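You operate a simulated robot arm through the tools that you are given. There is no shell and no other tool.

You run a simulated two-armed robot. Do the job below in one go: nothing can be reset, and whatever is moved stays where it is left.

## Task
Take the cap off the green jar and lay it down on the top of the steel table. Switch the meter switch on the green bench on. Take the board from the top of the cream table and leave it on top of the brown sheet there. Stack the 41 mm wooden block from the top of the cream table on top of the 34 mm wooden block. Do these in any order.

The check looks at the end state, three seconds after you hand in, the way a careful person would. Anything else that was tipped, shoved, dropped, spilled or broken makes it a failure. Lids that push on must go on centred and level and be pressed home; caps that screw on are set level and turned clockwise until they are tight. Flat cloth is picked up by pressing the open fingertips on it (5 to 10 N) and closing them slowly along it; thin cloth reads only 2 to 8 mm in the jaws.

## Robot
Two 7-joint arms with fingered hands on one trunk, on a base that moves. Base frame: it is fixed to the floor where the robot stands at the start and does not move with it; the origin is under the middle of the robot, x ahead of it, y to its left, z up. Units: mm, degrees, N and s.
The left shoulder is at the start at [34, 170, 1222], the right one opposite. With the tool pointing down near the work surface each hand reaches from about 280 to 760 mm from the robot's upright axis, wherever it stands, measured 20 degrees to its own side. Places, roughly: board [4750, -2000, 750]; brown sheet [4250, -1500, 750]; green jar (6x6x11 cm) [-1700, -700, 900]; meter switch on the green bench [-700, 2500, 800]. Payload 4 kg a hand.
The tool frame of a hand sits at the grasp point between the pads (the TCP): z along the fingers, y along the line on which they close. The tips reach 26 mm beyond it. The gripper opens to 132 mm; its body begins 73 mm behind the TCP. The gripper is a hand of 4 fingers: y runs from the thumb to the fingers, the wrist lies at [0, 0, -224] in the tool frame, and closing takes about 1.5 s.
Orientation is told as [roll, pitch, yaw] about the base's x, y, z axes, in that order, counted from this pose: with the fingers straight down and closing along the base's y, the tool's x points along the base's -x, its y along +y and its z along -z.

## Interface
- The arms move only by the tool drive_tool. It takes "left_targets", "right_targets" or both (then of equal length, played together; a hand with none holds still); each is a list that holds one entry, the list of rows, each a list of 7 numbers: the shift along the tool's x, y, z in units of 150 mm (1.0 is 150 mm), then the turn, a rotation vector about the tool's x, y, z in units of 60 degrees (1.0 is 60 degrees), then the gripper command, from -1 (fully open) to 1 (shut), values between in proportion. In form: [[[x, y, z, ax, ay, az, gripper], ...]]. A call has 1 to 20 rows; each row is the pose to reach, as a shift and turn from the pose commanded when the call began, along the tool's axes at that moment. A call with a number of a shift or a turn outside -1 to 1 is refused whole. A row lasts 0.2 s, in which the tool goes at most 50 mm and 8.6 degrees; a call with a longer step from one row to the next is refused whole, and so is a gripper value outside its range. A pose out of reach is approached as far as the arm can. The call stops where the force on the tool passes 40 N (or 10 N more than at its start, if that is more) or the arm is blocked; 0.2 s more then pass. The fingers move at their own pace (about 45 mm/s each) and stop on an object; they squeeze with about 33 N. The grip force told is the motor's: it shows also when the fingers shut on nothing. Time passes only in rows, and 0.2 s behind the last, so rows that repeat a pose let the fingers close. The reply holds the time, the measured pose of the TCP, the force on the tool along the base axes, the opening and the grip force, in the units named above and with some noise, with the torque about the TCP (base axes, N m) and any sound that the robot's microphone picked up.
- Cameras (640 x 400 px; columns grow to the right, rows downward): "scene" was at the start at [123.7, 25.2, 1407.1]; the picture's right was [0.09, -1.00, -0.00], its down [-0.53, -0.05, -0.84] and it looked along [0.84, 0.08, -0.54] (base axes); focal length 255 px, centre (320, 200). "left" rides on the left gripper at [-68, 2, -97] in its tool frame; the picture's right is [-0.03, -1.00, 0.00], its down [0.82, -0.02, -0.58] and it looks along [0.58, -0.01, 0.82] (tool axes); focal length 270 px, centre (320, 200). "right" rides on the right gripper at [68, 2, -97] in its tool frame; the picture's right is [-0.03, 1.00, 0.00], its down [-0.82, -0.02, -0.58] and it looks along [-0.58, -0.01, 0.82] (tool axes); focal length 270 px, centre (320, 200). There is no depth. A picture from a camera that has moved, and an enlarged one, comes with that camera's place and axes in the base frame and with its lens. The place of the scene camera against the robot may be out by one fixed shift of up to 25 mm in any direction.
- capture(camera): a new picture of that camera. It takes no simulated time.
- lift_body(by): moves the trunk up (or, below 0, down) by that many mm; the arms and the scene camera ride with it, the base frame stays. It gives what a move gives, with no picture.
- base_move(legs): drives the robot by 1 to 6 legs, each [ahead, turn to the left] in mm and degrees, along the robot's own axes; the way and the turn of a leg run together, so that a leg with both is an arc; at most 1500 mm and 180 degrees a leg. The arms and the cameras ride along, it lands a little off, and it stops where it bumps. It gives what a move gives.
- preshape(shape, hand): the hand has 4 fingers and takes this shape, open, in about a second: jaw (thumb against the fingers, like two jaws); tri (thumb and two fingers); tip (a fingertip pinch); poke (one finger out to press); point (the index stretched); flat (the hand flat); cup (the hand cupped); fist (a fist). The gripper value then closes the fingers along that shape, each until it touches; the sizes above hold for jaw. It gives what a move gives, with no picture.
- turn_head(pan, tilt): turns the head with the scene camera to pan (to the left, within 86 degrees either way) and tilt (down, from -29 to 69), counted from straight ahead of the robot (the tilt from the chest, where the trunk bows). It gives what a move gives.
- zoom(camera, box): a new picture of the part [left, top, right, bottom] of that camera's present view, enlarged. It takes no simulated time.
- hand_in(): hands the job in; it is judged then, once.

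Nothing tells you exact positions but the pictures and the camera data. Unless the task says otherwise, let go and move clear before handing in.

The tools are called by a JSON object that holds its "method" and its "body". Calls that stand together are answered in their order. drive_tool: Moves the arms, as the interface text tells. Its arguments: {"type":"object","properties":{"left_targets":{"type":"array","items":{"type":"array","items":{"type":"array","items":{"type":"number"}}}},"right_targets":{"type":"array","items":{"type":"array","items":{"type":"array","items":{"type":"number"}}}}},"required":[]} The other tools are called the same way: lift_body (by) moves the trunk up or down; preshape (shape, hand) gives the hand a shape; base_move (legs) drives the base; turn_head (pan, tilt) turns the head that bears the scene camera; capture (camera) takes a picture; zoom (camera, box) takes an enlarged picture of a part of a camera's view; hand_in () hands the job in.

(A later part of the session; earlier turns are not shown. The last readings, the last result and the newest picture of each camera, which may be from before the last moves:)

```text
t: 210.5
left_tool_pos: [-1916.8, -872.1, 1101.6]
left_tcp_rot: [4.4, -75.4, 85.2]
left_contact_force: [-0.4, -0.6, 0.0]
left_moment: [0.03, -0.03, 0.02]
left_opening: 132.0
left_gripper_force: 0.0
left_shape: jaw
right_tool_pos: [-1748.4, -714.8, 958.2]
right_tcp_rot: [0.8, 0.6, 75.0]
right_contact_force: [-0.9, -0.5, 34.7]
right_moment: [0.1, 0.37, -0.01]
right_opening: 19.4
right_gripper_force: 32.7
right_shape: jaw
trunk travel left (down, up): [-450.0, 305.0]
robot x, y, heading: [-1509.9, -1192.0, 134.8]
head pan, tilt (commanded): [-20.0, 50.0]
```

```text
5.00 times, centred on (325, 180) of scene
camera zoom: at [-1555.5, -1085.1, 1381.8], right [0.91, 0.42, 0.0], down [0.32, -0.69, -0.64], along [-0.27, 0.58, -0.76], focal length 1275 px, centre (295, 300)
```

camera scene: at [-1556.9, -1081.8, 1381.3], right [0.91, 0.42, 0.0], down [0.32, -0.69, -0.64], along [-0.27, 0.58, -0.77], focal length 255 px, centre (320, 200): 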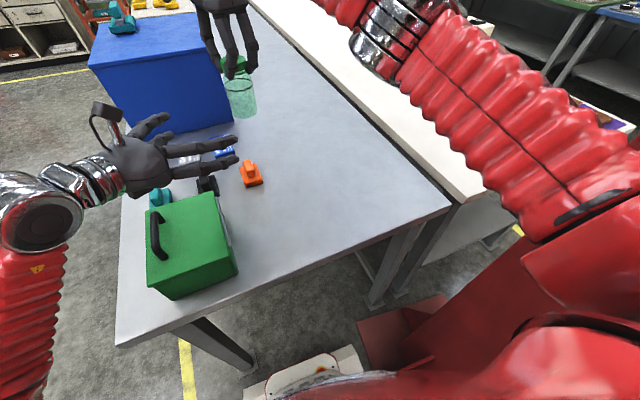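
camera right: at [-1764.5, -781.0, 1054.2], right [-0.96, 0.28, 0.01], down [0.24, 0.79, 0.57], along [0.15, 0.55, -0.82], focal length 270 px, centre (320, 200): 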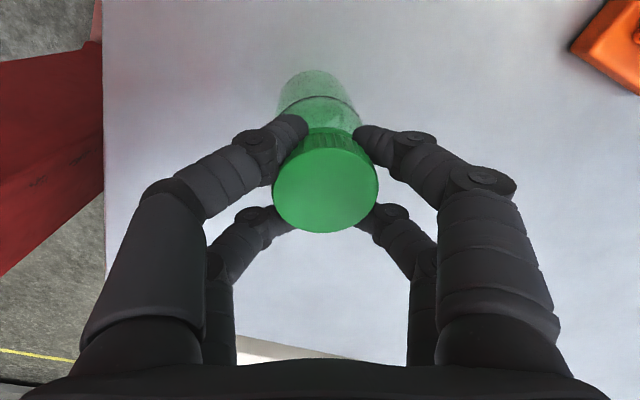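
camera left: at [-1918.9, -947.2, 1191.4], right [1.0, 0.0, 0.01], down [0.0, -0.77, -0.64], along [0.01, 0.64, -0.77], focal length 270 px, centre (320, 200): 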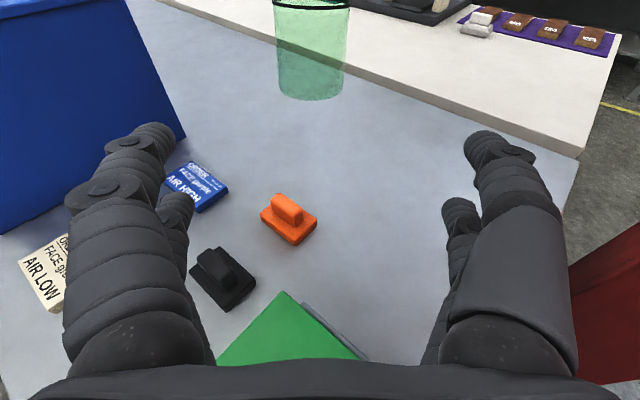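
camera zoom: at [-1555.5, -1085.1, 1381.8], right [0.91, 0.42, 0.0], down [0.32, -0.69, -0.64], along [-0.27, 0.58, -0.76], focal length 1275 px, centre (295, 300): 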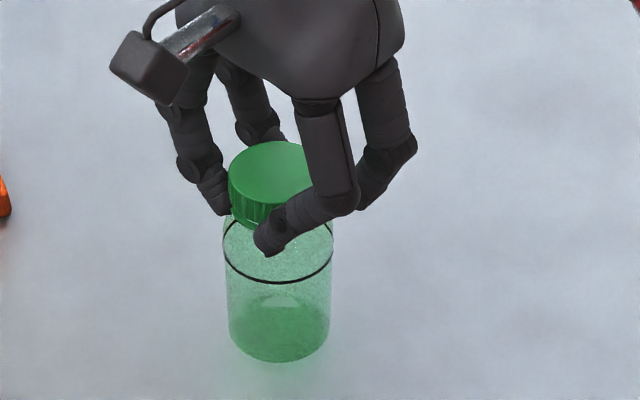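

The torque is almost zero under 35 N of press, so the cap now turns freely on the thread. I ease the press and keep unscrewing.

{"method": "drive_tool", "body": {"right_targets": [[[0, 0, -0.02, 0, 0, -0.12, 1], [0, 0, -0.03, 0, 0, -0.25, 1], [0, 0, -0.03, 0, 0, -0.38, 1], [0, 0, -0.03, 0, 0, -0.51, 1], [0, 0, -0.03, 0, 0, -0.64, 1], [0, 0, -0.03, 0, 0, -0.77, 1], [0, 0, -0.03, 0, 0, -0.9, 1], [0, 0, -0.03, 0, 0, -1.0, 1]]]}}

{"method": "capture", "body": {"camera": "right"}}

{"method": "zoom", "body": {"camera": "scene", "box": [290, 140, 360, 220]}}

```text
t: 212.3
left_tool_pos: [-1917.5, -869.9, 1099.6]
left_tcp_rot: [4.1, -75.2, 85.6]
left_contact_force: [0.7, 0.8, -0.1]
left_moment: [-0.01, 0.0, -0.03]
left_opening: 132.0
left_gripper_force: 0.0
left_shape: jaw
right_tool_pos: [-1748.2, -714.3, 957.1]
right_tcp_rot: [0.8, -0.2, 135.1]
right_contact_force: [-0.9, 0.0, -0.9]
right_moment: [-0.02, 0.02, 0.01]
right_opening: 18.9
right_gripper_force: 33.1
right_shape: jaw
trunk travel left (down, up): [-450.0, 305.0]
robot x, y, heading: [-1510.1, -1189.6, 134.8]
head pan, tilt (commanded): [-20.0, 50.0]
```

```text
taken
camera right: at [-1698.8, -763.6, 1054.4], right [-0.72, -0.69, 0.01], down [-0.56, 0.6, 0.58], along [-0.41, 0.41, -0.82], focal length 270 px, centre (320, 200)
```

right: 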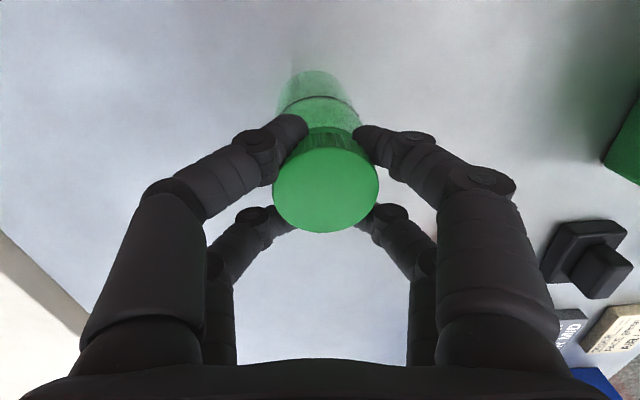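

```text
5.00 times, centred on (325, 180) of scene
camera zoom: at [-1557.1, -1082.2, 1381.3], right [0.91, 0.42, 0.0], down [0.32, -0.69, -0.64], along [-0.27, 0.58, -0.77], focal length 1275 px, centre (295, 300)
```

zoom: 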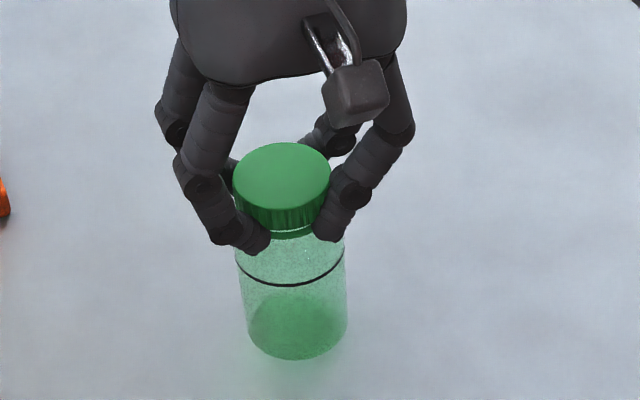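

I repeat the torque test with about 20 N of press to be sure the cap turns on the jar.

{"method": "drive_tool", "body": {"right_targets": [[[0, 0, 0.03, 0, 0, 0, 1], [0, 0, 0.045, 0, 0, 0, 1], [0, 0, 0.045, 0, 0, -0.12, 1], [0, 0, 0.045, 0, 0, -0.24, 1], [0, 0, 0.045, 0, 0, -0.34, 1]]]}}

{"method": "zoom", "body": {"camera": "scene", "box": [290, 140, 360, 220]}}

```text
t: 213.3
left_tool_pos: [-1917.6, -871.3, 1099.7]
left_tcp_rot: [4.1, -75.2, 85.5]
left_contact_force: [0.6, -0.8, 1.0]
left_moment: [0.01, 0.0, 0.01]
left_opening: 131.9
left_gripper_force: 0.1
left_shape: jaw
right_tool_pos: [-1749.0, -711.8, 957.4]
right_tcp_rot: [1.0, -1.0, 148.6]
right_contact_force: [2.5, -2.4, 13.9]
right_moment: [-0.35, -0.1, 0.04]
right_opening: 19.1
right_gripper_force: 33.1
right_shape: jaw
trunk travel left (down, up): [-450.0, 305.0]
robot x, y, heading: [-1514.0, -1194.5, 134.9]
head pan, tilt (commanded): [-20.0, 50.0]
stopped in row 5 (right hand): the force on the tool passed its limit at 43 N (the readings are from after the stop); the commanded pose is now the measured one
```

```text
5.00 times, centred on (325, 180) of scene
camera zoom: at [-1556.5, -1082.6, 1381.1], right [0.91, 0.42, 0.0], down [0.32, -0.69, -0.64], along [-0.27, 0.58, -0.77], focal length 1275 px, centre (295, 300)
```

zoom: 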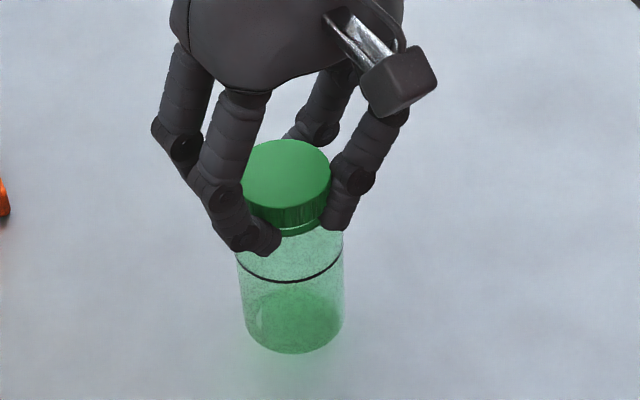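

The torque stays near zero under a firm press, so the cap is loose. I now lift the right hand slowly and see whether the jar stays on the table.

{"method": "drive_tool", "body": {"right_targets": [[[0, 0, -0.03, 0, 0, 0, 1], [0, 0, -0.06, 0, 0, 0, 1], [0, 0, -0.1, 0, 0, 0, 1]]]}}

{"method": "zoom", "body": {"camera": "scene", "box": [290, 140, 360, 220]}}

{"method": "capture", "body": {"camera": "right"}}

```text
t: 214.1
left_tool_pos: [-1918.7, -869.8, 1102.0]
left_tcp_rot: [4.1, -75.2, 85.6]
left_contact_force: [-0.5, 0.7, -0.6]
left_moment: [0.01, -0.01, -0.02]
left_opening: 131.8
left_gripper_force: 0.1
left_shape: jaw
right_tool_pos: [-1748.8, -710.8, 970.1]
right_tcp_rot: [0.9, -0.8, 148.5]
right_contact_force: [0.6, 0.2, -0.6]
right_moment: [0.0, -0.03, 0.01]
right_opening: 19.3
right_gripper_force: 32.2
right_shape: jaw
trunk travel left (down, up): [-450.0, 305.0]
robot x, y, heading: [-1507.3, -1190.1, 135.1]
head pan, tilt (commanded): [-20.0, 50.0]
```

```text
5.00 times, centred on (325, 180) of scene
camera zoom: at [-1557.2, -1082.1, 1381.3], right [0.91, 0.42, 0.0], down [0.32, -0.69, -0.64], along [-0.27, 0.58, -0.77], focal length 1275 px, centre (295, 300)
```

zoom: 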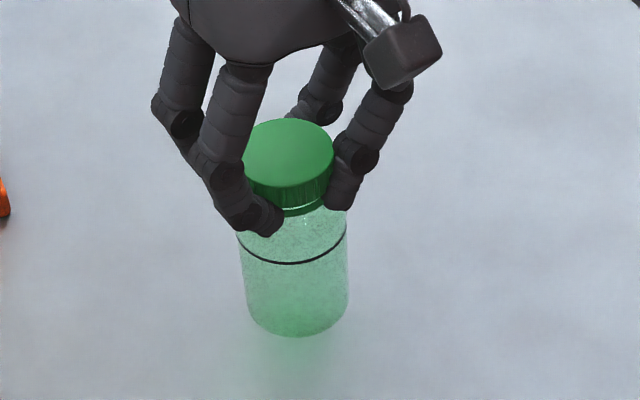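

```text
taken
camera right: at [-1689.0, -749.0, 1065.9], right [-0.54, -0.84, 0.02], down [-0.67, 0.45, 0.59], along [-0.5, 0.31, -0.81], focal length 270 px, centre (320, 200)
```

right: 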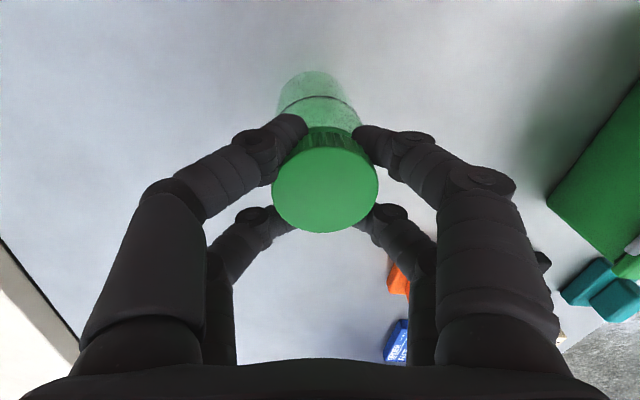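

The jar came along, but the fingertips now sit low at the ring under the cap, so they may be holding both parts. I set the jar down, open, and look at the cap.

{"method": "drive_tool", "body": {"right_targets": [[[0, 0, 0.04, 0, 0, 0, 1], [0, 0, 0.07, 0, 0, 0, 1], [0, 0, 0.085, 0, 0, 0, 1], [0, 0, 0.085, 0, 0, 0, 1]]]}}

{"method": "drive_tool", "body": {"right_targets": [[[0, 0, 0, 0, 0, 0, 0.6], [0, 0, 0, 0, 0, 0, 0.4], [0, 0, 0, 0, 0, 0, 0.1], [0, 0, 0, 0, 0, 0, -0.2], [0, 0, 0, 0, 0, 0, -0.6], [0, 0, -0.1, 0, 0, 0, -0.6], [0, 0, -0.3, 0, 0, 0, -0.6], [0, 0, -0.6, 0, 0, 0, -0.6], [0, 0, -0.8, 0, 0, 0, -0.6]]]}}

{"method": "capture", "body": {"camera": "right"}}

{"method": "zoom", "body": {"camera": "scene", "box": [290, 140, 360, 220]}}

```text
t: 215.1
left_tool_pos: [-1918.5, -870.0, 1101.2]
left_tcp_rot: [4.1, -75.2, 85.6]
left_contact_force: [0.3, -0.2, -0.5]
left_moment: [-0.01, -0.01, -0.01]
left_opening: 131.8
left_gripper_force: 0.1
left_shape: jaw
right_tool_pos: [-1749.6, -712.9, 956.8]
right_tcp_rot: [1.0, -0.8, 148.6]
right_contact_force: [-0.1, -0.2, -0.7]
right_moment: [0.04, 0.04, -0.02]
right_opening: 19.1
right_gripper_force: 33.0
right_shape: jaw
trunk travel left (down, up): [-450.0, 305.0]
robot x, y, heading: [-1508.4, -1189.5, 135.0]
head pan, tilt (commanded): [-20.0, 50.0]
```

```text
t: 217.1
left_tool_pos: [-1918.7, -871.4, 1100.4]
left_tcp_rot: [4.0, -75.2, 85.5]
left_contact_force: [0.5, 0.3, -0.2]
left_moment: [0.0, 0.04, -0.01]
left_opening: 131.9
left_gripper_force: 0.0
left_shape: jaw
right_tool_pos: [-1747.9, -710.0, 1078.4]
right_tcp_rot: [0.9, -0.8, 148.5]
right_contact_force: [-1.2, -0.4, 0.5]
right_moment: [-0.03, -0.02, 0.02]
right_opening: 105.4
right_gripper_force: 0.0
right_shape: jaw
trunk travel left (down, up): [-450.0, 305.0]
robot x, y, heading: [-1513.4, -1187.9, 135.0]
head pan, tilt (commanded): [-20.0, 50.0]
```

```text
taken
camera right: at [-1687.6, -748.2, 1174.1], right [-0.54, -0.84, 0.02], down [-0.67, 0.45, 0.59], along [-0.5, 0.31, -0.81], focal length 270 px, centre (320, 200)
```

right: 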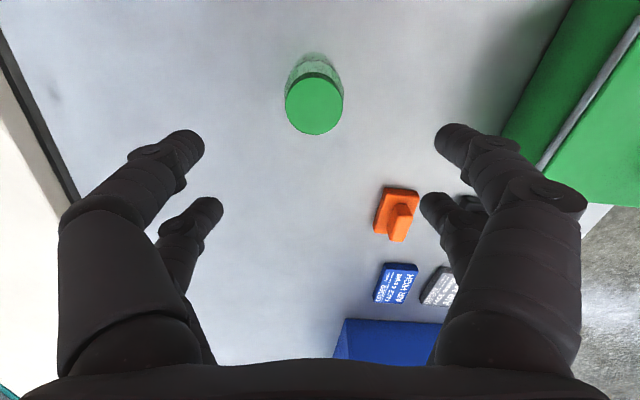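

```text
5.00 times, centred on (325, 180) of scene
camera zoom: at [-1557.1, -1082.5, 1381.4], right [0.91, 0.42, 0.0], down [0.32, -0.69, -0.64], along [-0.27, 0.58, -0.77], focal length 1275 px, centre (295, 300)
```

zoom: 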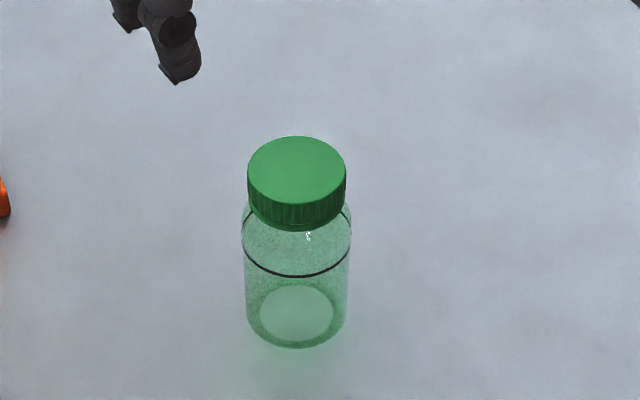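

The jar stands upright at its old place with the cap resting on it. I rotate the hand back clockwise over the cap for a fresh, higher grip on the cap only.

{"method": "drive_tool", "body": {"right_targets": [[[0.024, -0.023, 0, 0, 0, 0.13, -0.6], [0.024, -0.023, 0, 0, 0, 0.26, -0.6], [0.024, -0.023, 0, 0, 0, 0.39, -0.6], [0.024, -0.023, 0, 0, 0, 0.52, -0.6], [0.024, -0.023, 0, 0, 0, 0.65, -0.6], [0.024, -0.023, 0, 0, 0, 0.78, -0.6], [0.024, -0.023, 0, 0, 0, 0.9, -0.6]]]}}

{"method": "drive_tool", "body": {"right_targets": [[[0, 0, 0.1, 0, 0, 0.12, -0.6], [0, 0, 0.2, 0, 0, 0.24, -0.6], [0, 0, 0.3, 0, 0, 0.36, -0.6], [0, 0, 0.3, 0, 0, 0.48, -0.6], [0, 0, 0.3, 0, 0, 0.48, -0.6]]]}}

{"method": "capture", "body": {"camera": "right"}}

```text
t: 218.7
left_tool_pos: [-1917.2, -870.6, 1100.3]
left_tcp_rot: [4.1, -75.2, 85.6]
left_contact_force: [-0.8, -0.1, 0.4]
left_moment: [0.04, 0.0, -0.02]
left_opening: 132.0
left_gripper_force: 0.1
left_shape: jaw
right_tool_pos: [-1742.2, -709.6, 1078.4]
right_tcp_rot: [1.2, 0.1, 94.4]
right_contact_force: [0.5, 0.0, 0.4]
right_moment: [-0.03, 0.01, 0.0]
right_opening: 105.4
right_gripper_force: 0.0
right_shape: jaw
trunk travel left (down, up): [-450.0, 305.0]
robot x, y, heading: [-1510.1, -1189.4, 135.2]
head pan, tilt (commanded): [-20.0, 50.0]
```

```text
t: 219.9
left_tool_pos: [-1918.0, -870.1, 1101.2]
left_tcp_rot: [4.1, -75.2, 85.4]
left_contact_force: [0.0, 0.2, -0.2]
left_moment: [-0.03, -0.01, 0.02]
left_opening: 132.1
left_gripper_force: 0.1
left_shape: jaw
right_tool_pos: [-1742.5, -711.1, 1031.8]
right_tcp_rot: [0.9, 0.8, 65.8]
right_contact_force: [-0.3, -0.1, -0.6]
right_moment: [-0.01, 0.0, 0.02]
right_opening: 105.5
right_gripper_force: 0.0
right_shape: jaw
trunk travel left (down, up): [-450.0, 305.0]
robot x, y, heading: [-1510.9, -1189.0, 135.1]
head pan, tilt (commanded): [-20.0, 50.0]
```

```text
taken
camera right: at [-1769.5, -772.3, 1129.7], right [-0.9, 0.44, 0.02], down [0.37, 0.74, 0.57], along [0.23, 0.52, -0.82], focal length 270 px, centre (320, 200)
```

right: 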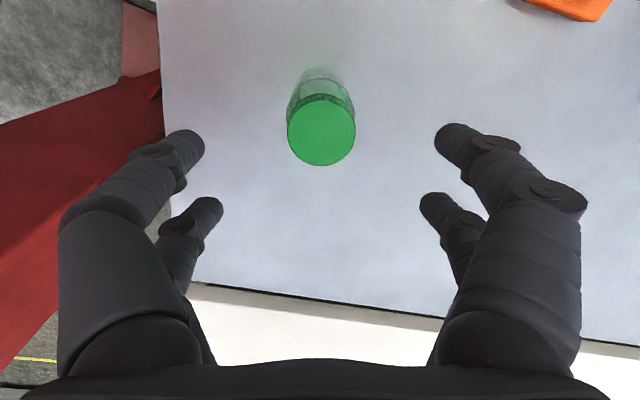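

The cap is centred. I descend so that only the cap's upper part is between the pads and close.

{"method": "drive_tool", "body": {"right_targets": [[[-0.006, 0.01, 0.2, 0, 0, 0, -0.6], [-0.006, 0.01, 0.4, 0, 0, 0, -0.6], [-0.006, 0.01, 0.455, 0, 0, 0, -0.6], [-0.006, 0.01, 0.455, 0, 0, 0, -0.2], [-0.006, 0.01, 0.455, 0, 0, 0, 0.2], [-0.006, 0.01, 0.455, 0, 0, 0, 0.5], [-0.006, 0.01, 0.455, 0, 0, 0, 0.8], [-0.006, 0.01, 0.455, 0, 0, 0, 1], [-0.006, 0.01, 0.455, 0, 0, 0, 1], [-0.006, 0.01, 0.455, 0, 0, 0, 1]]]}}

{"method": "drive_tool", "body": {"right_targets": [[[0, 0, 0.01, 0, 0, -0.12, 1], [0, 0, 0.01, 0, 0, -0.25, 1], [0, 0, 0.01, 0, 0, -0.38, 1], [0, 0, 0.01, 0, 0, -0.51, 1]]]}}

{"method": "zoom", "body": {"camera": "scene", "box": [290, 140, 360, 220]}}

```text
t: 222.1
left_tool_pos: [-1918.3, -869.4, 1099.8]
left_tcp_rot: [4.1, -75.2, 85.6]
left_contact_force: [-0.3, -0.1, 0.5]
left_moment: [0.0, -0.01, -0.02]
left_opening: 132.0
left_gripper_force: 0.0
left_shape: jaw
right_tool_pos: [-1745.1, -709.1, 964.2]
right_tcp_rot: [1.0, 0.8, 65.7]
right_contact_force: [-0.9, 0.3, 0.3]
right_moment: [-0.02, 0.01, 0.0]
right_opening: 23.0
right_gripper_force: 33.3
right_shape: jaw
trunk travel left (down, up): [-450.0, 305.0]
robot x, y, heading: [-1512.4, -1187.2, 135.1]
head pan, tilt (commanded): [-20.0, 50.0]
```

```text
t: 223.1
left_tool_pos: [-1917.9, -870.2, 1101.0]
left_tcp_rot: [4.1, -75.2, 85.5]
left_contact_force: [-0.3, -0.2, -0.6]
left_moment: [-0.01, 0.01, -0.04]
left_opening: 132.0
left_gripper_force: 0.0
left_shape: jaw
right_tool_pos: [-1745.7, -709.1, 964.5]
right_tcp_rot: [1.2, 0.2, 96.5]
right_contact_force: [0.5, -0.8, -0.1]
right_moment: [0.0, -0.09, -0.04]
right_opening: 23.3
right_gripper_force: 32.6
right_shape: jaw
trunk travel left (down, up): [-450.0, 305.0]
robot x, y, heading: [-1507.7, -1187.8, 134.8]
head pan, tilt (commanded): [-20.0, 50.0]
```

```text
5.00 times, centred on (325, 180) of scene
camera zoom: at [-1557.0, -1082.3, 1381.3], right [0.91, 0.42, 0.0], down [0.32, -0.69, -0.64], along [-0.27, 0.58, -0.77], focal length 1275 px, centre (295, 300)
```

zoom: 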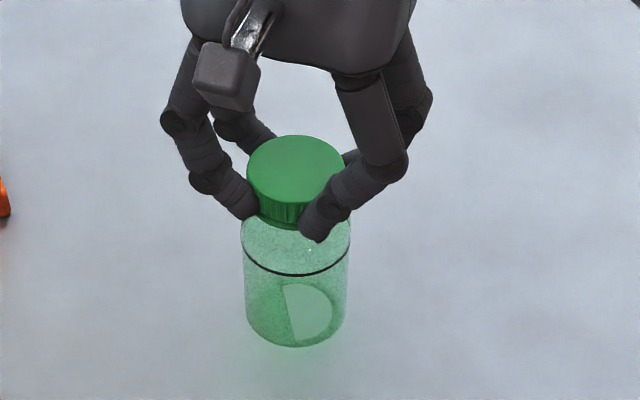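

The grip is on the cap only now. I lift a few millimetres to see if the jar stays down.

{"method": "drive_tool", "body": {"right_targets": [[[0, 0, -0.03, 0, 0, 0, 1], [0, 0, -0.06, 0, 0, 0, 1], [0, 0, -0.08, 0, 0, 0, 1]]]}}

{"method": "zoom", "body": {"camera": "scene", "box": [290, 140, 360, 220]}}

```text
t: 223.9
left_tool_pos: [-1918.5, -870.2, 1101.2]
left_tcp_rot: [4.2, -75.3, 85.6]
left_contact_force: [-0.5, 0.7, 0.0]
left_moment: [0.03, 0.0, -0.01]
left_opening: 132.0
left_gripper_force: 0.0
left_shape: jaw
right_tool_pos: [-1745.3, -708.9, 975.8]
right_tcp_rot: [1.3, 0.2, 96.4]
right_contact_force: [0.0, 0.0, -0.7]
right_moment: [0.0, 0.0, 0.03]
right_opening: 23.2
right_gripper_force: 32.9
right_shape: jaw
trunk travel left (down, up): [-450.0, 305.0]
robot x, y, heading: [-1509.8, -1191.1, 134.9]
head pan, tilt (commanded): [-20.0, 50.0]
```

```text
5.00 times, centred on (325, 180) of scene
camera zoom: at [-1557.1, -1082.2, 1381.3], right [0.91, 0.42, 0.0], down [0.32, -0.69, -0.64], along [-0.27, 0.58, -0.77], focal length 1275 px, centre (295, 300)
```

zoom: 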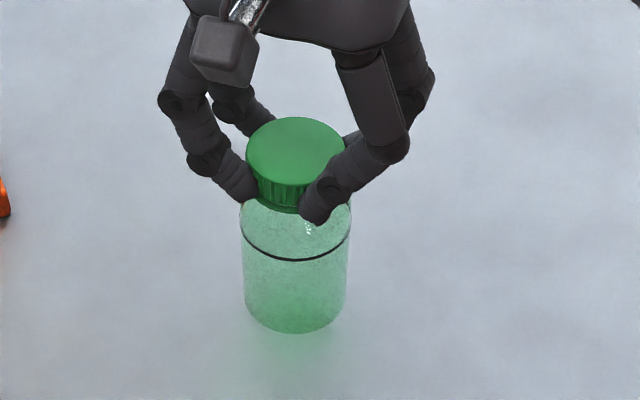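

The jar still comes along, so it is still threaded. I set it down again, press about 15 N and continue the counter-clockwise twist, reading the torque.

{"method": "drive_tool", "body": {"right_targets": [[[0, 0, 0.04, 0, 0, 0, 1], [0, 0, 0.08, 0, 0, 0, 1], [0, 0, 0.1, 0, 0, 0, 1], [0, 0, 0.115, 0, 0, 0, 1]]]}}

{"method": "drive_tool", "body": {"right_targets": [[[0, 0, 0.005, 0, 0, -0.12, 1], [0, 0, 0.005, 0, 0, -0.25, 1], [0, 0, 0.005, 0, 0, -0.38, 1]]]}}

{"method": "drive_tool", "body": {"right_targets": [[[0, 0, 0.005, 0, 0, -0.12, 1], [0, 0, 0.005, 0, 0, -0.25, 1], [0, 0, 0.005, 0, 0, -0.38, 1]]]}}

{"method": "zoom", "body": {"camera": "scene", "box": [290, 140, 360, 220]}}

```text
t: 224.9
left_tool_pos: [-1916.5, -870.7, 1101.4]
left_tcp_rot: [4.2, -75.1, 85.3]
left_contact_force: [-0.3, -0.2, -0.1]
left_moment: [-0.07, 0.01, 0.0]
left_opening: 131.9
left_gripper_force: 0.0
left_shape: jaw
right_tool_pos: [-1744.9, -709.3, 961.2]
right_tcp_rot: [1.6, 0.0, 96.3]
right_contact_force: [1.7, 1.5, 25.1]
right_moment: [0.02, -0.09, 0.03]
right_opening: 23.5
right_gripper_force: 32.7
right_shape: jaw
trunk travel left (down, up): [-450.0, 305.0]
robot x, y, heading: [-1511.4, -1192.9, 135.1]
head pan, tilt (commanded): [-20.0, 50.0]
```

```text
t: 225.7
left_tool_pos: [-1917.2, -871.3, 1101.5]
left_tcp_rot: [4.4, -75.4, 85.2]
left_contact_force: [-0.6, 0.0, -0.3]
left_moment: [-0.02, 0.01, 0.01]
left_opening: 131.9
left_gripper_force: 0.0
left_shape: jaw
right_tool_pos: [-1745.6, -711.3, 960.8]
right_tcp_rot: [1.3, -0.6, 119.3]
right_contact_force: [0.1, -2.3, 35.7]
right_moment: [-0.13, -0.08, -0.3]
right_opening: 24.1
right_gripper_force: 33.0
right_shape: jaw
trunk travel left (down, up): [-450.0, 305.0]
robot x, y, heading: [-1510.0, -1187.5, 135.0]
head pan, tilt (commanded): [-20.0, 50.0]
```

```text
t: 226.5
left_tool_pos: [-1916.0, -873.3, 1103.2]
left_tcp_rot: [4.5, -75.3, 85.2]
left_contact_force: [-0.2, 0.5, -0.2]
left_moment: [0.0, 0.01, 0.0]
left_opening: 132.2
left_gripper_force: 0.0
left_shape: jaw
right_tool_pos: [-1743.9, -712.3, 959.5]
right_tcp_rot: [1.1, -1.1, 142.1]
right_contact_force: [1.3, -1.2, 39.0]
right_moment: [-0.04, -0.16, -0.32]
right_opening: 24.1
right_gripper_force: 33.1
right_shape: jaw
trunk travel left (down, up): [-450.0, 305.0]
robot x, y, heading: [-1508.1, -1191.6, 135.2]
head pan, tilt (commanded): [-20.0, 50.0]
```

```text
5.00 times, centred on (325, 180) of scene
camera zoom: at [-1555.2, -1085.5, 1381.8], right [0.91, 0.42, 0.0], down [0.32, -0.69, -0.64], along [-0.27, 0.58, -0.76], focal length 1275 px, centre (295, 300)
```

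zoom: 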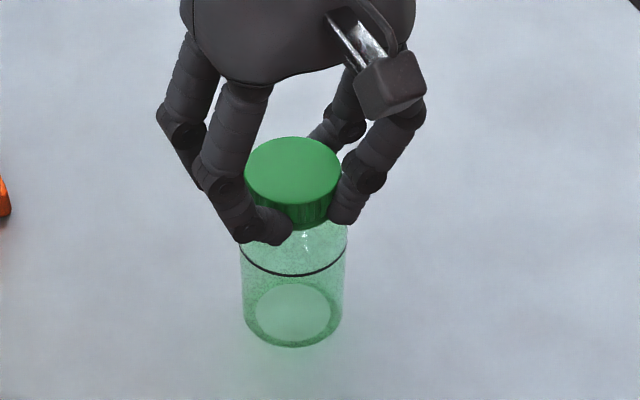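

The torque again tracks the table friction, so the thread is still tight. I'll redo the two-hand hold, but this time place the jar nearer the left fingertips so they pinch it across its middle. First I lift the jar and turn the right hand back.

{"method": "drive_tool", "body": {"right_targets": [[[0, 0, -0.04, 0, 0, 0, 1], [0, 0, -0.15, 0, 0, 0.13, 1], [0, 0, -0.3, 0, 0, 0.26, 1], [0, 0, -0.5, 0, 0, 0.39, 1], [0, 0, -0.7, 0, 0, 0.52, 1], [0, 0, -0.9, 0, 0, 0.65, 1], [0, 0, -1.0, 0, 0, 0.78, 1], [0, 0, -1.0, 0, 0, 0.9, 1], [0, 0, -1.0, 0, 0, 1.0, 1]]]}}

{"method": "capture", "body": {"camera": "right"}}

```text
t: 228.5
left_tool_pos: [-1917.6, -870.2, 1100.7]
left_tcp_rot: [4.1, -75.2, 85.6]
left_contact_force: [0.2, 0.1, -0.9]
left_moment: [0.03, -0.01, 0.01]
left_opening: 131.7
left_gripper_force: 0.0
left_shape: jaw
right_tool_pos: [-1742.3, -708.7, 1106.2]
right_tcp_rot: [1.2, 0.5, 81.7]
right_contact_force: [-0.3, -0.1, 0.0]
right_moment: [0.02, 0.0, 0.01]
right_opening: 24.3
right_gripper_force: 33.1
right_shape: jaw
trunk travel left (down, up): [-450.0, 305.0]
robot x, y, heading: [-1508.6, -1183.5, 134.9]
head pan, tilt (commanded): [-20.0, 50.0]
```

```text
taken
camera right: at [-1750.6, -776.9, 1202.8], right [-0.99, 0.17, 0.02], down [0.15, 0.81, 0.57], along [0.08, 0.56, -0.82], focal length 270 px, centre (320, 200)
```

right: 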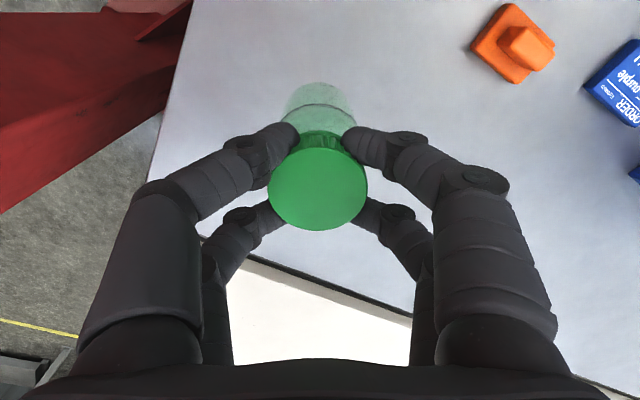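

The jar is up and straight. I move it over to stand in front of the left hand again.

{"method": "drive_tool", "body": {"right_targets": [[[0.025, 0.145, -0.13, 0, 0, 0.08, 1], [0.05, 0.29, -0.26, 0, 0, 0.16, 1], [0.075, 0.435, -0.39, 0, 0, 0.24, 1], [0.1, 0.58, -0.51, 0, 0, 0.32, 1]]]}}

{"method": "drive_tool", "body": {"right_targets": [[[0.07, 0.12, 0, 0, 0, 0, 1], [0.14, 0.24, 0, 0, 0, 0, 1], [0.21, 0.38, 0, 0, 0, 0, 1], [0.26, 0.51, 0, 0, 0, 0, 1], [0.26, 0.51, 0, 0, 0, 0, 1]]]}}

{"method": "capture", "body": {"camera": "left"}}

```text
t: 229.5
left_tool_pos: [-1917.9, -870.2, 1101.1]
left_tcp_rot: [4.1, -75.2, 85.6]
left_contact_force: [0.6, 1.0, 0.3]
left_moment: [0.0, 0.01, 0.01]
left_opening: 131.8
left_gripper_force: 0.1
left_shape: jaw
right_tool_pos: [-1830.7, -712.6, 1184.4]
right_tcp_rot: [0.9, 0.9, 62.6]
right_contact_force: [0.3, -0.3, -1.1]
right_moment: [-0.01, 0.01, 0.01]
right_opening: 23.8
right_gripper_force: 33.4
right_shape: jaw
trunk travel left (down, up): [-450.0, 305.0]
robot x, y, heading: [-1510.9, -1188.6, 135.0]
head pan, tilt (commanded): [-20.0, 50.0]
```

```text
t: 230.7
left_tool_pos: [-1918.3, -869.5, 1101.4]
left_tcp_rot: [4.1, -75.2, 85.4]
left_contact_force: [0.2, -1.3, 0.3]
left_moment: [-0.01, 0.01, 0.0]
left_opening: 131.9
left_gripper_force: 0.0
left_shape: jaw
right_tool_pos: [-1915.6, -711.5, 1184.1]
right_tcp_rot: [0.9, 0.8, 62.7]
right_contact_force: [0.6, -0.1, -0.3]
right_moment: [-0.03, 0.01, 0.03]
right_opening: 23.8
right_gripper_force: 33.1
right_shape: jaw
trunk travel left (down, up): [-450.0, 305.0]
robot x, y, heading: [-1510.5, -1190.5, 135.0]
head pan, tilt (commanded): [-20.0, 50.0]
```

```text
taken
camera left: at [-1918.7, -947.1, 1191.9], right [1.0, 0.0, 0.01], down [0.0, -0.77, -0.64], along [0.01, 0.64, -0.77], focal length 270 px, centre (320, 200)
```

left: 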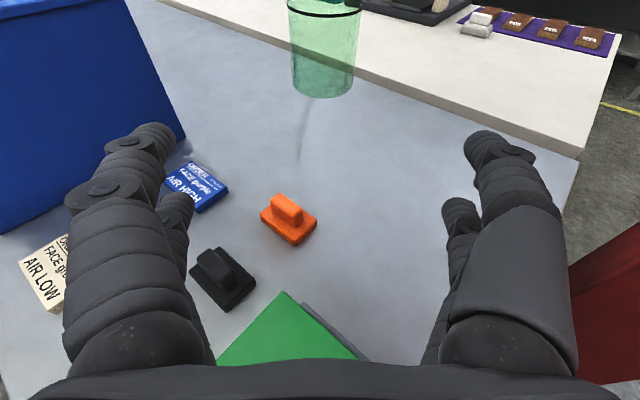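

Nearly aligned. I move the jar in, stopping with its axis about 20 mm ahead of the left TCP.

{"method": "drive_tool", "body": {"right_targets": [[[0.15, -0.074, 0.01, 0, 0, 0, 1], [0.3, -0.148, 0.02, 0, 0, 0, 1], [0.45, -0.222, 0.03, 0, 0, 0, 1], [0.6, -0.296, 0.04, 0, 0, 0, 1], [0.75, -0.369, 0.04, 0, 0, 0, 1], [0.829, -0.407, 0.04, 0, 0, 0, 1], [0.829, -0.407, 0.04, 0, 0, 0, 1]]]}}

{"method": "capture", "body": {"camera": "left"}}

```text
t: 232.3
left_tool_pos: [-1917.7, -870.1, 1101.2]
left_tcp_rot: [4.1, -75.3, 85.6]
left_contact_force: [-0.7, 0.0, -1.0]
left_moment: [-0.01, 0.0, -0.03]
left_opening: 132.1
left_gripper_force: 0.0
left_shape: jaw
right_tool_pos: [-1918.4, -848.4, 1179.2]
right_tcp_rot: [0.8, 0.8, 62.7]
right_contact_force: [-0.1, -0.3, -1.7]
right_moment: [0.01, 0.04, 0.01]
right_opening: 23.7
right_gripper_force: 33.1
right_shape: jaw
trunk travel left (down, up): [-450.0, 305.0]
robot x, y, heading: [-1505.0, -1190.3, 134.8]
head pan, tilt (commanded): [-20.0, 50.0]
```

```text
taken
camera left: at [-1918.9, -947.3, 1191.9], right [1.0, 0.0, 0.01], down [0.0, -0.77, -0.64], along [0.01, 0.64, -0.77], focal length 270 px, centre (320, 200)
```

left: 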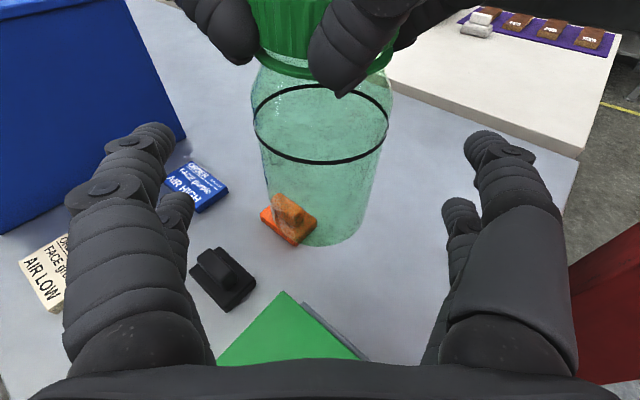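

The jar's axis is now about 21 mm ahead of the TCP. I close the left hand gently on it.

{"method": "drive_tool", "body": {"left_targets": [[[0, 0, 0, 0, 0, 0, -0.5], [0, 0, 0, 0, 0, 0, -0.2], [0, 0, 0, 0, 0, 0, 0.0], [0, 0, 0, 0, 0, 0, 0.2], [0, 0, 0, 0, 0, 0, 0.4], [0, 0, 0, 0, 0, 0, 0.7], [0, 0, 0, 0, 0, 0, 1], [0, 0, 0, 0, 0, 0, 1], [0, 0, 0, 0, 0, 0, 1]]]}}

{"method": "capture", "body": {"camera": "left"}}

```text
t: 234.3
left_tool_pos: [-1918.3, -870.6, 1100.1]
left_tcp_rot: [3.9, -75.1, 85.6]
left_contact_force: [0.2, 1.5, -0.2]
left_moment: [-0.08, 0.01, 0.0]
left_opening: 44.3
left_gripper_force: 32.9
left_shape: jaw
right_tool_pos: [-1918.2, -847.6, 1179.5]
right_tcp_rot: [0.9, 0.8, 62.9]
right_contact_force: [-0.2, -1.2, 0.0]
right_moment: [-0.01, 0.02, -0.01]
right_opening: 24.0
right_gripper_force: 32.9
right_shape: jaw
trunk travel left (down, up): [-450.0, 305.0]
robot x, y, heading: [-1509.8, -1186.3, 135.1]
head pan, tilt (commanded): [-20.0, 50.0]
```

```text
taken
camera left: at [-1918.9, -947.3, 1191.9], right [1.0, 0.0, 0.01], down [0.0, -0.77, -0.64], along [0.01, 0.64, -0.77], focal length 270 px, centre (320, 200)
```

left: 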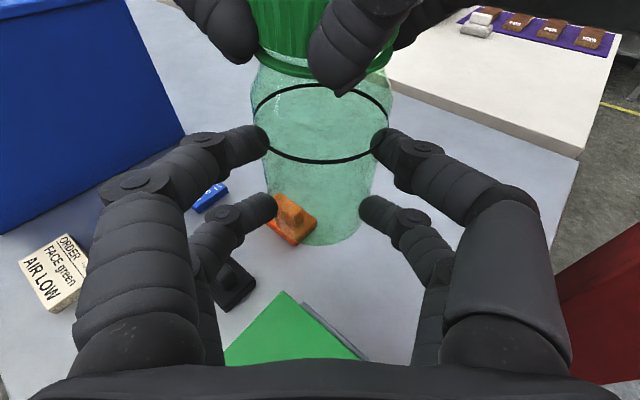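

Now the pinch is across the jar's middle with hardly any side force. I twist the cap counter-clockwise a first part.

{"method": "drive_tool", "body": {"right_targets": [[[0, 0, 0, 0, 0, -0.1, 1], [0, 0, 0, 0, 0, -0.2, 1], [0, 0, 0, 0, 0, -0.3, 1], [0, 0, 0, 0, 0, -0.4, 1]]]}}

{"method": "capture", "body": {"camera": "left"}}

```text
t: 235.3
left_tool_pos: [-1918.9, -869.6, 1100.7]
left_tcp_rot: [4.0, -75.2, 85.6]
left_contact_force: [2.1, 2.4, -0.1]
left_moment: [-0.1, 0.07, -0.02]
left_opening: 44.3
left_gripper_force: 33.1
left_shape: jaw
right_tool_pos: [-1918.4, -849.4, 1179.4]
right_tcp_rot: [1.0, 0.4, 86.9]
right_contact_force: [-1.0, -2.4, -0.7]
right_moment: [-0.1, 0.02, -0.06]
right_opening: 24.0
right_gripper_force: 33.1
right_shape: jaw
trunk travel left (down, up): [-450.0, 305.0]
robot x, y, heading: [-1511.4, -1186.3, 135.0]
head pan, tilt (commanded): [-20.0, 50.0]
```

```text
taken
camera left: at [-1918.8, -947.3, 1191.9], right [1.0, 0.0, 0.01], down [0.0, -0.77, -0.64], along [0.01, 0.64, -0.77], focal length 270 px, centre (320, 200)
```

left: 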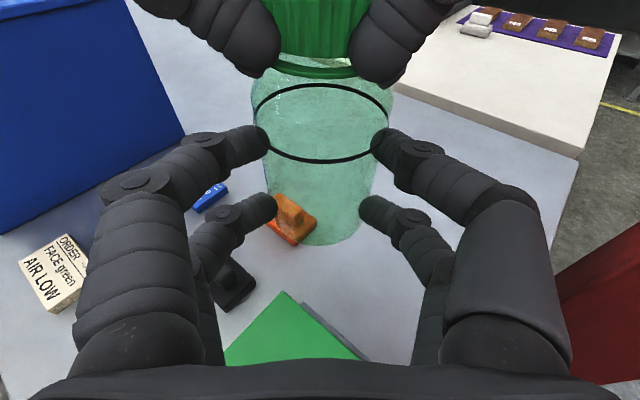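

Only 0.06 N·m: the cap is turning on the thread while the left hand holds the jar. I continue this twist.

{"method": "drive_tool", "body": {"right_targets": [[[0, 0, 0, 0, 0, -0.1, 1], [0, 0, 0, 0, 0, -0.2, 1], [0, 0, 0, 0, 0, -0.3, 1], [0, 0, 0, 0, 0, -0.4, 1]]]}}

{"method": "zoom", "body": {"camera": "left", "box": [180, 0, 460, 175]}}

{"method": "zoom", "body": {"camera": "scene", "box": [150, 60, 260, 170]}}

```text
t: 236.3
left_tool_pos: [-1919.5, -869.3, 1101.6]
left_tcp_rot: [4.0, -75.2, 85.6]
left_contact_force: [-0.4, 3.5, 0.2]
left_moment: [-0.24, -0.03, 0.05]
left_opening: 44.2
left_gripper_force: 33.0
left_shape: jaw
right_tool_pos: [-1918.3, -849.7, 1179.9]
right_tcp_rot: [1.2, -0.2, 111.0]
right_contact_force: [0.8, -4.6, -0.9]
right_moment: [-0.15, -0.01, -0.02]
right_opening: 23.7
right_gripper_force: 33.0
right_shape: jaw
trunk travel left (down, up): [-450.0, 305.0]
robot x, y, heading: [-1511.3, -1186.0, 135.0]
head pan, tilt (commanded): [-20.0, 50.0]
```

```text
2.29 times, centred on (320, 88) of left
camera zoom: at [-1919.0, -947.3, 1191.9], right [1.0, 0.0, 0.01], down [0.0, -0.77, -0.64], along [0.01, 0.64, -0.77], focal length 618 px, centre (320, 457)
```

zoom: 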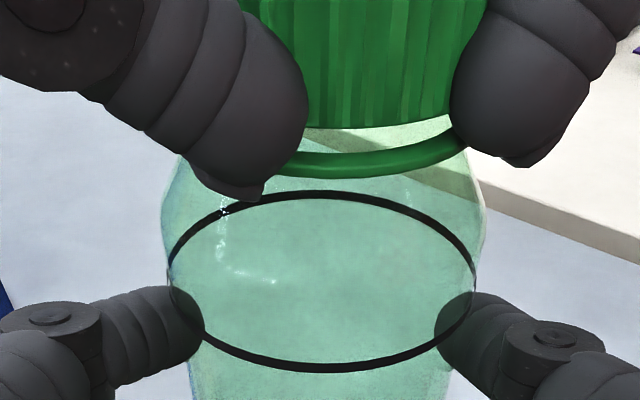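

```text
3.64 times, centred on (205, 115) of scene
camera zoom: at [-1557.2, -1082.2, 1381.3], right [0.91, 0.42, 0.0], down [0.32, -0.69, -0.64], along [-0.27, 0.58, -0.77], focal length 927 px, centre (738, 509)
```

zoom: 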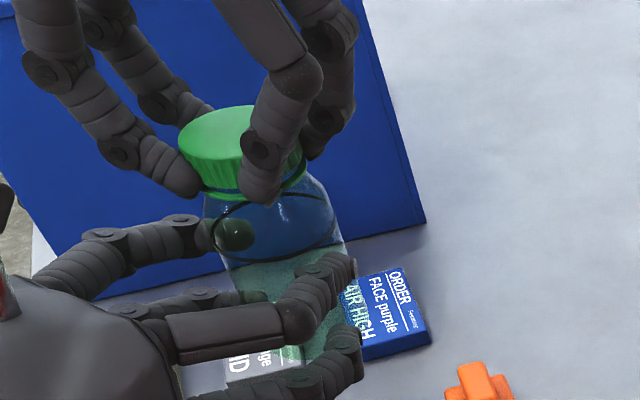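

The cap is rising off its ring as it turns. I run a regrip cycle: open, turn back, close, and twist again, with the left hand holding the jar.

{"method": "drive_tool", "body": {"right_targets": [[[0, 0, 0, 0, 0, 0, 0.4], [0, 0, 0, 0, 0, 0, 0.05], [0, 0, 0, 0, 0, 0, 0.05], [0, 0, -0.007, 0, 0, 0.133, 0.05], [0, 0, -0.007, 0, 0, 0.267, 0.05], [0, 0, -0.007, 0, 0, 0.4, 0.05], [0, 0, -0.007, 0, 0, 0.533, 0.05], [0, 0, -0.007, 0, 0, 0.667, 0.05], [0, 0, -0.007, 0, 0, 0.8, 0.05], [0, 0, -0.007, 0, 0, 0.8, 0.5], [0, 0, -0.007, 0, 0, 0.8, 1], [0, 0, -0.007, 0, 0, 0.8, 1], [0, 0, -0.007, 0, 0, 0.8, 1], [0, 0, -0.007, 0, 0, 0.68, 1], [0, 0, -0.007, 0, 0, 0.56, 1], [0, 0, -0.007, 0, 0, 0.44, 1], [0, 0, -0.01, 0, 0, 0.32, 1], [0, 0, -0.01, 0, 0, 0.2, 1], [0, 0, -0.01, 0, 0, 0.1, 1], [0, 0, -0.01, 0, 0, 0, 1]]]}}

{"method": "zoom", "body": {"camera": "left", "box": [180, 0, 460, 175]}}

{"method": "capture", "body": {"camera": "right"}}

```text
t: 240.5
left_tool_pos: [-1917.8, -869.7, 1101.2]
left_tcp_rot: [4.1, -75.2, 85.4]
left_contact_force: [0.2, 0.3, 4.0]
left_moment: [0.02, 0.04, 0.04]
left_opening: 43.8
left_gripper_force: 32.8
left_shape: jaw
right_tool_pos: [-1917.8, -848.4, 1182.7]
right_tcp_rot: [1.2, -0.1, 110.9]
right_contact_force: [-0.3, -2.3, -4.7]
right_moment: [-0.03, -0.1, -0.03]
right_opening: 24.5
right_gripper_force: 33.4
right_shape: jaw
trunk travel left (down, up): [-450.0, 305.0]
robot x, y, heading: [-1511.9, -1188.0, 135.1]
head pan, tilt (commanded): [-20.0, 50.0]
```

```text
2.29 times, centred on (320, 88) of left
camera zoom: at [-1918.8, -947.3, 1192.1], right [1.0, 0.0, 0.01], down [0.0, -0.77, -0.64], along [0.01, 0.64, -0.77], focal length 618 px, centre (320, 457)
```

zoom: 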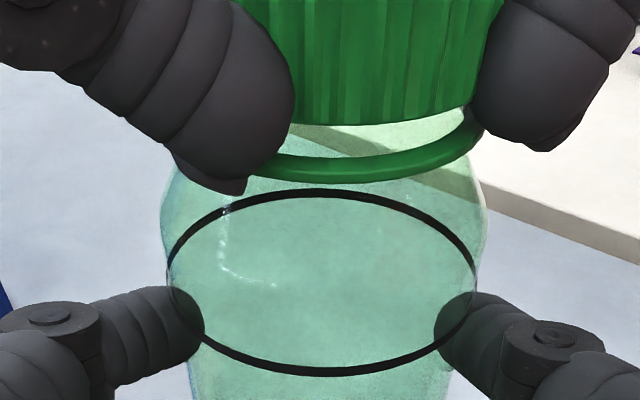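

```text
taken
camera right: at [-1892.6, -914.1, 1279.0], right [-0.94, -0.33, 0.02], down [-0.26, 0.77, 0.58], along [-0.21, 0.54, -0.82], focal length 270 px, centre (320, 200)
```

right: 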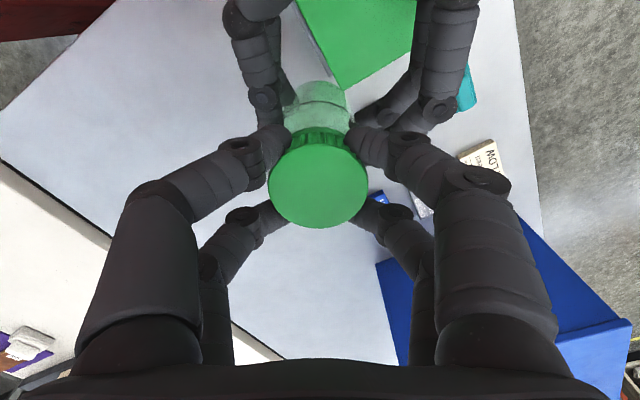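

The gap grew to about 4 mm, so it is unscrewing steadily. Two more cycles.

{"method": "drive_tool", "body": {"right_targets": [[[0, 0, 0, 0, 0, 0, 0.4], [0, 0, 0, 0, 0, 0, 0.05], [0, 0, 0, 0, 0, 0, 0.05], [0, 0, 0, 0, 0, 0.133, 0.05], [0, 0, 0, 0, 0, 0.267, 0.05], [0, 0, 0, 0, 0, 0.4, 0.05], [0, 0, 0, 0, 0, 0.533, 0.05], [0, 0, 0, 0, 0, 0.667, 0.05], [0, 0, 0, 0, 0, 0.8, 0.05], [0, 0, 0, 0, 0, 0.8, 0.5], [0, 0, 0, 0, 0, 0.8, 1], [0, 0, 0, 0, 0, 0.8, 1], [0, 0, 0, 0, 0, 0.8, 1], [0, 0, -0.002, 0, 0, 0.68, 1], [0, 0, -0.004, 0, 0, 0.56, 1], [0, 0, -0.006, 0, 0, 0.44, 1], [0, 0, -0.008, 0, 0, 0.32, 1], [0, 0, -0.01, 0, 0, 0.2, 1], [0, 0, -0.01, 0, 0, 0.1, 1], [0, 0, -0.01, 0, 0, 0, 1]]]}}

{"method": "zoom", "body": {"camera": "left", "box": [180, 0, 460, 175]}}

{"method": "capture", "body": {"camera": "right"}}

```text
t: 244.7
left_tool_pos: [-1919.7, -869.1, 1101.9]
left_tcp_rot: [4.1, -75.3, 85.5]
left_contact_force: [0.7, -0.3, 6.0]
left_moment: [0.17, 0.07, 0.01]
left_opening: 44.0
left_gripper_force: 33.0
left_shape: jaw
right_tool_pos: [-1918.7, -848.3, 1183.0]
right_tcp_rot: [1.1, -0.2, 110.9]
right_contact_force: [0.5, 1.4, -5.8]
right_moment: [0.05, -0.05, 0.02]
right_opening: 24.0
right_gripper_force: 33.1
right_shape: jaw
trunk travel left (down, up): [-450.0, 305.0]
robot x, y, heading: [-1509.1, -1188.2, 135.1]
head pan, tilt (commanded): [-20.0, 50.0]
```

```text
2.29 times, centred on (320, 88) of left
camera zoom: at [-1918.8, -947.4, 1192.2], right [1.0, 0.0, 0.01], down [0.0, -0.77, -0.64], along [0.01, 0.64, -0.77], focal length 618 px, centre (320, 457)
```

zoom: 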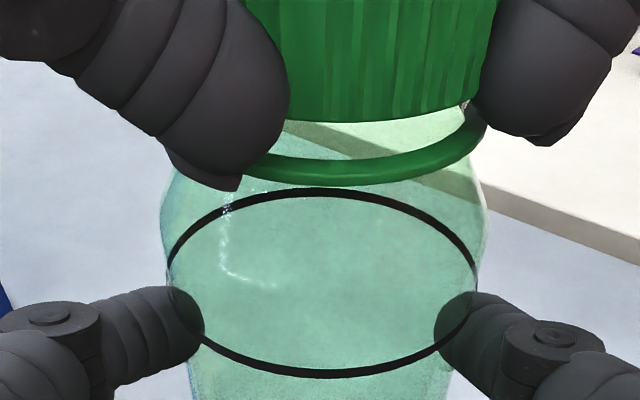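

```text
taken
camera right: at [-1892.2, -914.2, 1279.9], right [-0.94, -0.33, 0.02], down [-0.26, 0.77, 0.58], along [-0.21, 0.54, -0.82], focal length 270 px, centre (320, 200)
```

right: 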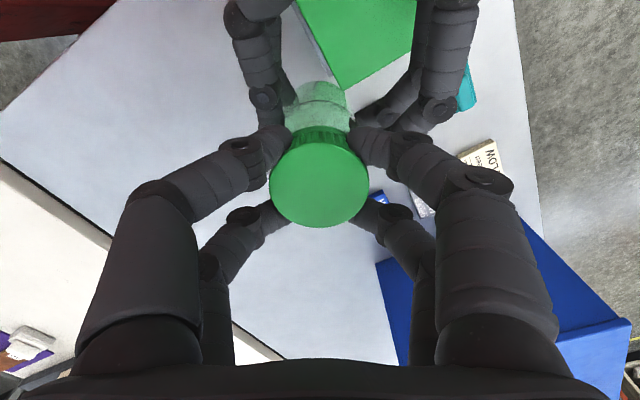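

The gap keeps growing (about 5 mm). More cycles.

{"method": "drive_tool", "body": {"right_targets": [[[0, 0, 0, 0, 0, 0, 0.4], [0, 0, 0, 0, 0, 0, 0.05], [0, 0, 0, 0, 0, 0, 0.05], [0, 0, 0, 0, 0, 0.133, 0.05], [0, 0, 0, 0, 0, 0.267, 0.05], [0, 0, 0, 0, 0, 0.4, 0.05], [0, 0, 0, 0, 0, 0.533, 0.05], [0, 0, 0, 0, 0, 0.667, 0.05], [0, 0, 0, 0, 0, 0.8, 0.05], [0, 0, 0, 0, 0, 0.8, 0.5], [0, 0, 0, 0, 0, 0.8, 1], [0, 0, 0, 0, 0, 0.8, 1], [0, 0, 0, 0, 0, 0.8, 1], [0, 0, -0.002, 0, 0, 0.68, 1], [0, 0, -0.004, 0, 0, 0.56, 1], [0, 0, -0.006, 0, 0, 0.44, 1], [0, 0, -0.008, 0, 0, 0.32, 1], [0, 0, -0.01, 0, 0, 0.2, 1], [0, 0, -0.01, 0, 0, 0.1, 1], [0, 0, -0.01, 0, 0, 0, 1]]]}}

{"method": "drive_tool", "body": {"right_targets": [[[0, 0, 0, 0, 0, 0, 0.4], [0, 0, 0, 0, 0, 0, 0.05], [0, 0, 0, 0, 0, 0, 0.05], [0, 0, 0, 0, 0, 0.133, 0.05], [0, 0, 0, 0, 0, 0.267, 0.05], [0, 0, 0, 0, 0, 0.4, 0.05], [0, 0, 0, 0, 0, 0.533, 0.05], [0, 0, 0, 0, 0, 0.667, 0.05], [0, 0, 0, 0, 0, 0.8, 0.05], [0, 0, 0, 0, 0, 0.8, 0.5], [0, 0, 0, 0, 0, 0.8, 1], [0, 0, 0, 0, 0, 0.8, 1], [0, 0, 0, 0, 0, 0.8, 1], [0, 0, -0.002, 0, 0, 0.68, 1], [0, 0, -0.004, 0, 0, 0.56, 1], [0, 0, -0.006, 0, 0, 0.44, 1], [0, 0, -0.008, 0, 0, 0.32, 1], [0, 0, -0.01, 0, 0, 0.2, 1], [0, 0, -0.01, 0, 0, 0.1, 1], [0, 0, -0.01, 0, 0, 0, 1]]]}}

{"method": "zoom", "body": {"camera": "left", "box": [180, 0, 460, 175]}}

{"method": "capture", "body": {"camera": "right"}}

```text
t: 248.9
left_tool_pos: [-1918.2, -869.9, 1101.3]
left_tcp_rot: [4.2, -75.3, 85.5]
left_contact_force: [-1.9, 0.8, 6.7]
left_moment: [0.05, 0.0, 0.04]
left_opening: 44.1
left_gripper_force: 33.5
left_shape: jaw
right_tool_pos: [-1918.9, -849.2, 1184.7]
right_tcp_rot: [1.3, -0.2, 110.9]
right_contact_force: [1.3, -2.5, -6.7]
right_moment: [-0.06, -0.12, -0.03]
right_opening: 24.1
right_gripper_force: 33.2
right_shape: jaw
trunk travel left (down, up): [-450.0, 305.0]
robot x, y, heading: [-1508.2, -1190.4, 135.1]
head pan, tilt (commanded): [-20.0, 50.0]
```

```text
t: 253.1
left_tool_pos: [-1918.7, -870.2, 1102.0]
left_tcp_rot: [4.1, -75.3, 85.6]
left_contact_force: [-0.8, -0.4, -0.3]
left_moment: [-0.04, 0.01, 0.02]
left_opening: 44.0
left_gripper_force: 33.3
left_shape: jaw
right_tool_pos: [-1918.2, -848.9, 1187.4]
right_tcp_rot: [1.3, -0.1, 110.9]
right_contact_force: [0.1, -0.9, 1.0]
right_moment: [-0.04, -0.02, 0.0]
right_opening: 23.7
right_gripper_force: 33.2
right_shape: jaw
trunk travel left (down, up): [-450.0, 305.0]
robot x, y, heading: [-1507.5, -1191.2, 135.1]
head pan, tilt (commanded): [-20.0, 50.0]
```

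```text
2.29 times, centred on (320, 88) of left
camera zoom: at [-1918.9, -947.3, 1191.9], right [1.0, 0.0, 0.01], down [0.0, -0.77, -0.64], along [0.01, 0.64, -0.77], focal length 618 px, centre (320, 457)
```

zoom: 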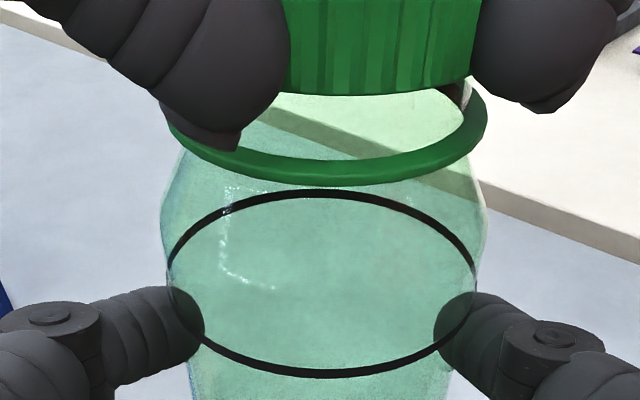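

```text
taken
camera right: at [-1893.0, -914.1, 1283.8], right [-0.94, -0.33, 0.02], down [-0.26, 0.77, 0.58], along [-0.21, 0.54, -0.82], focal length 270 px, centre (320, 200)
```

right: 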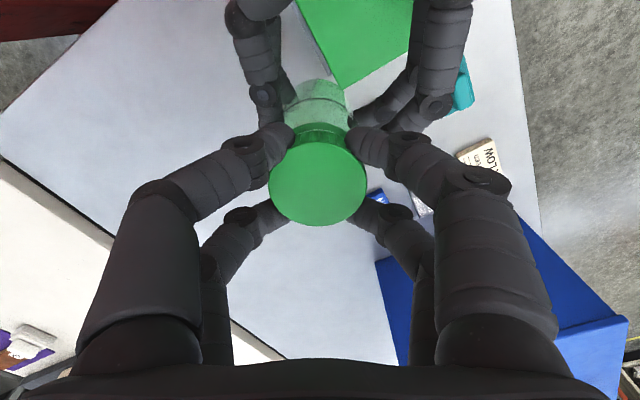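

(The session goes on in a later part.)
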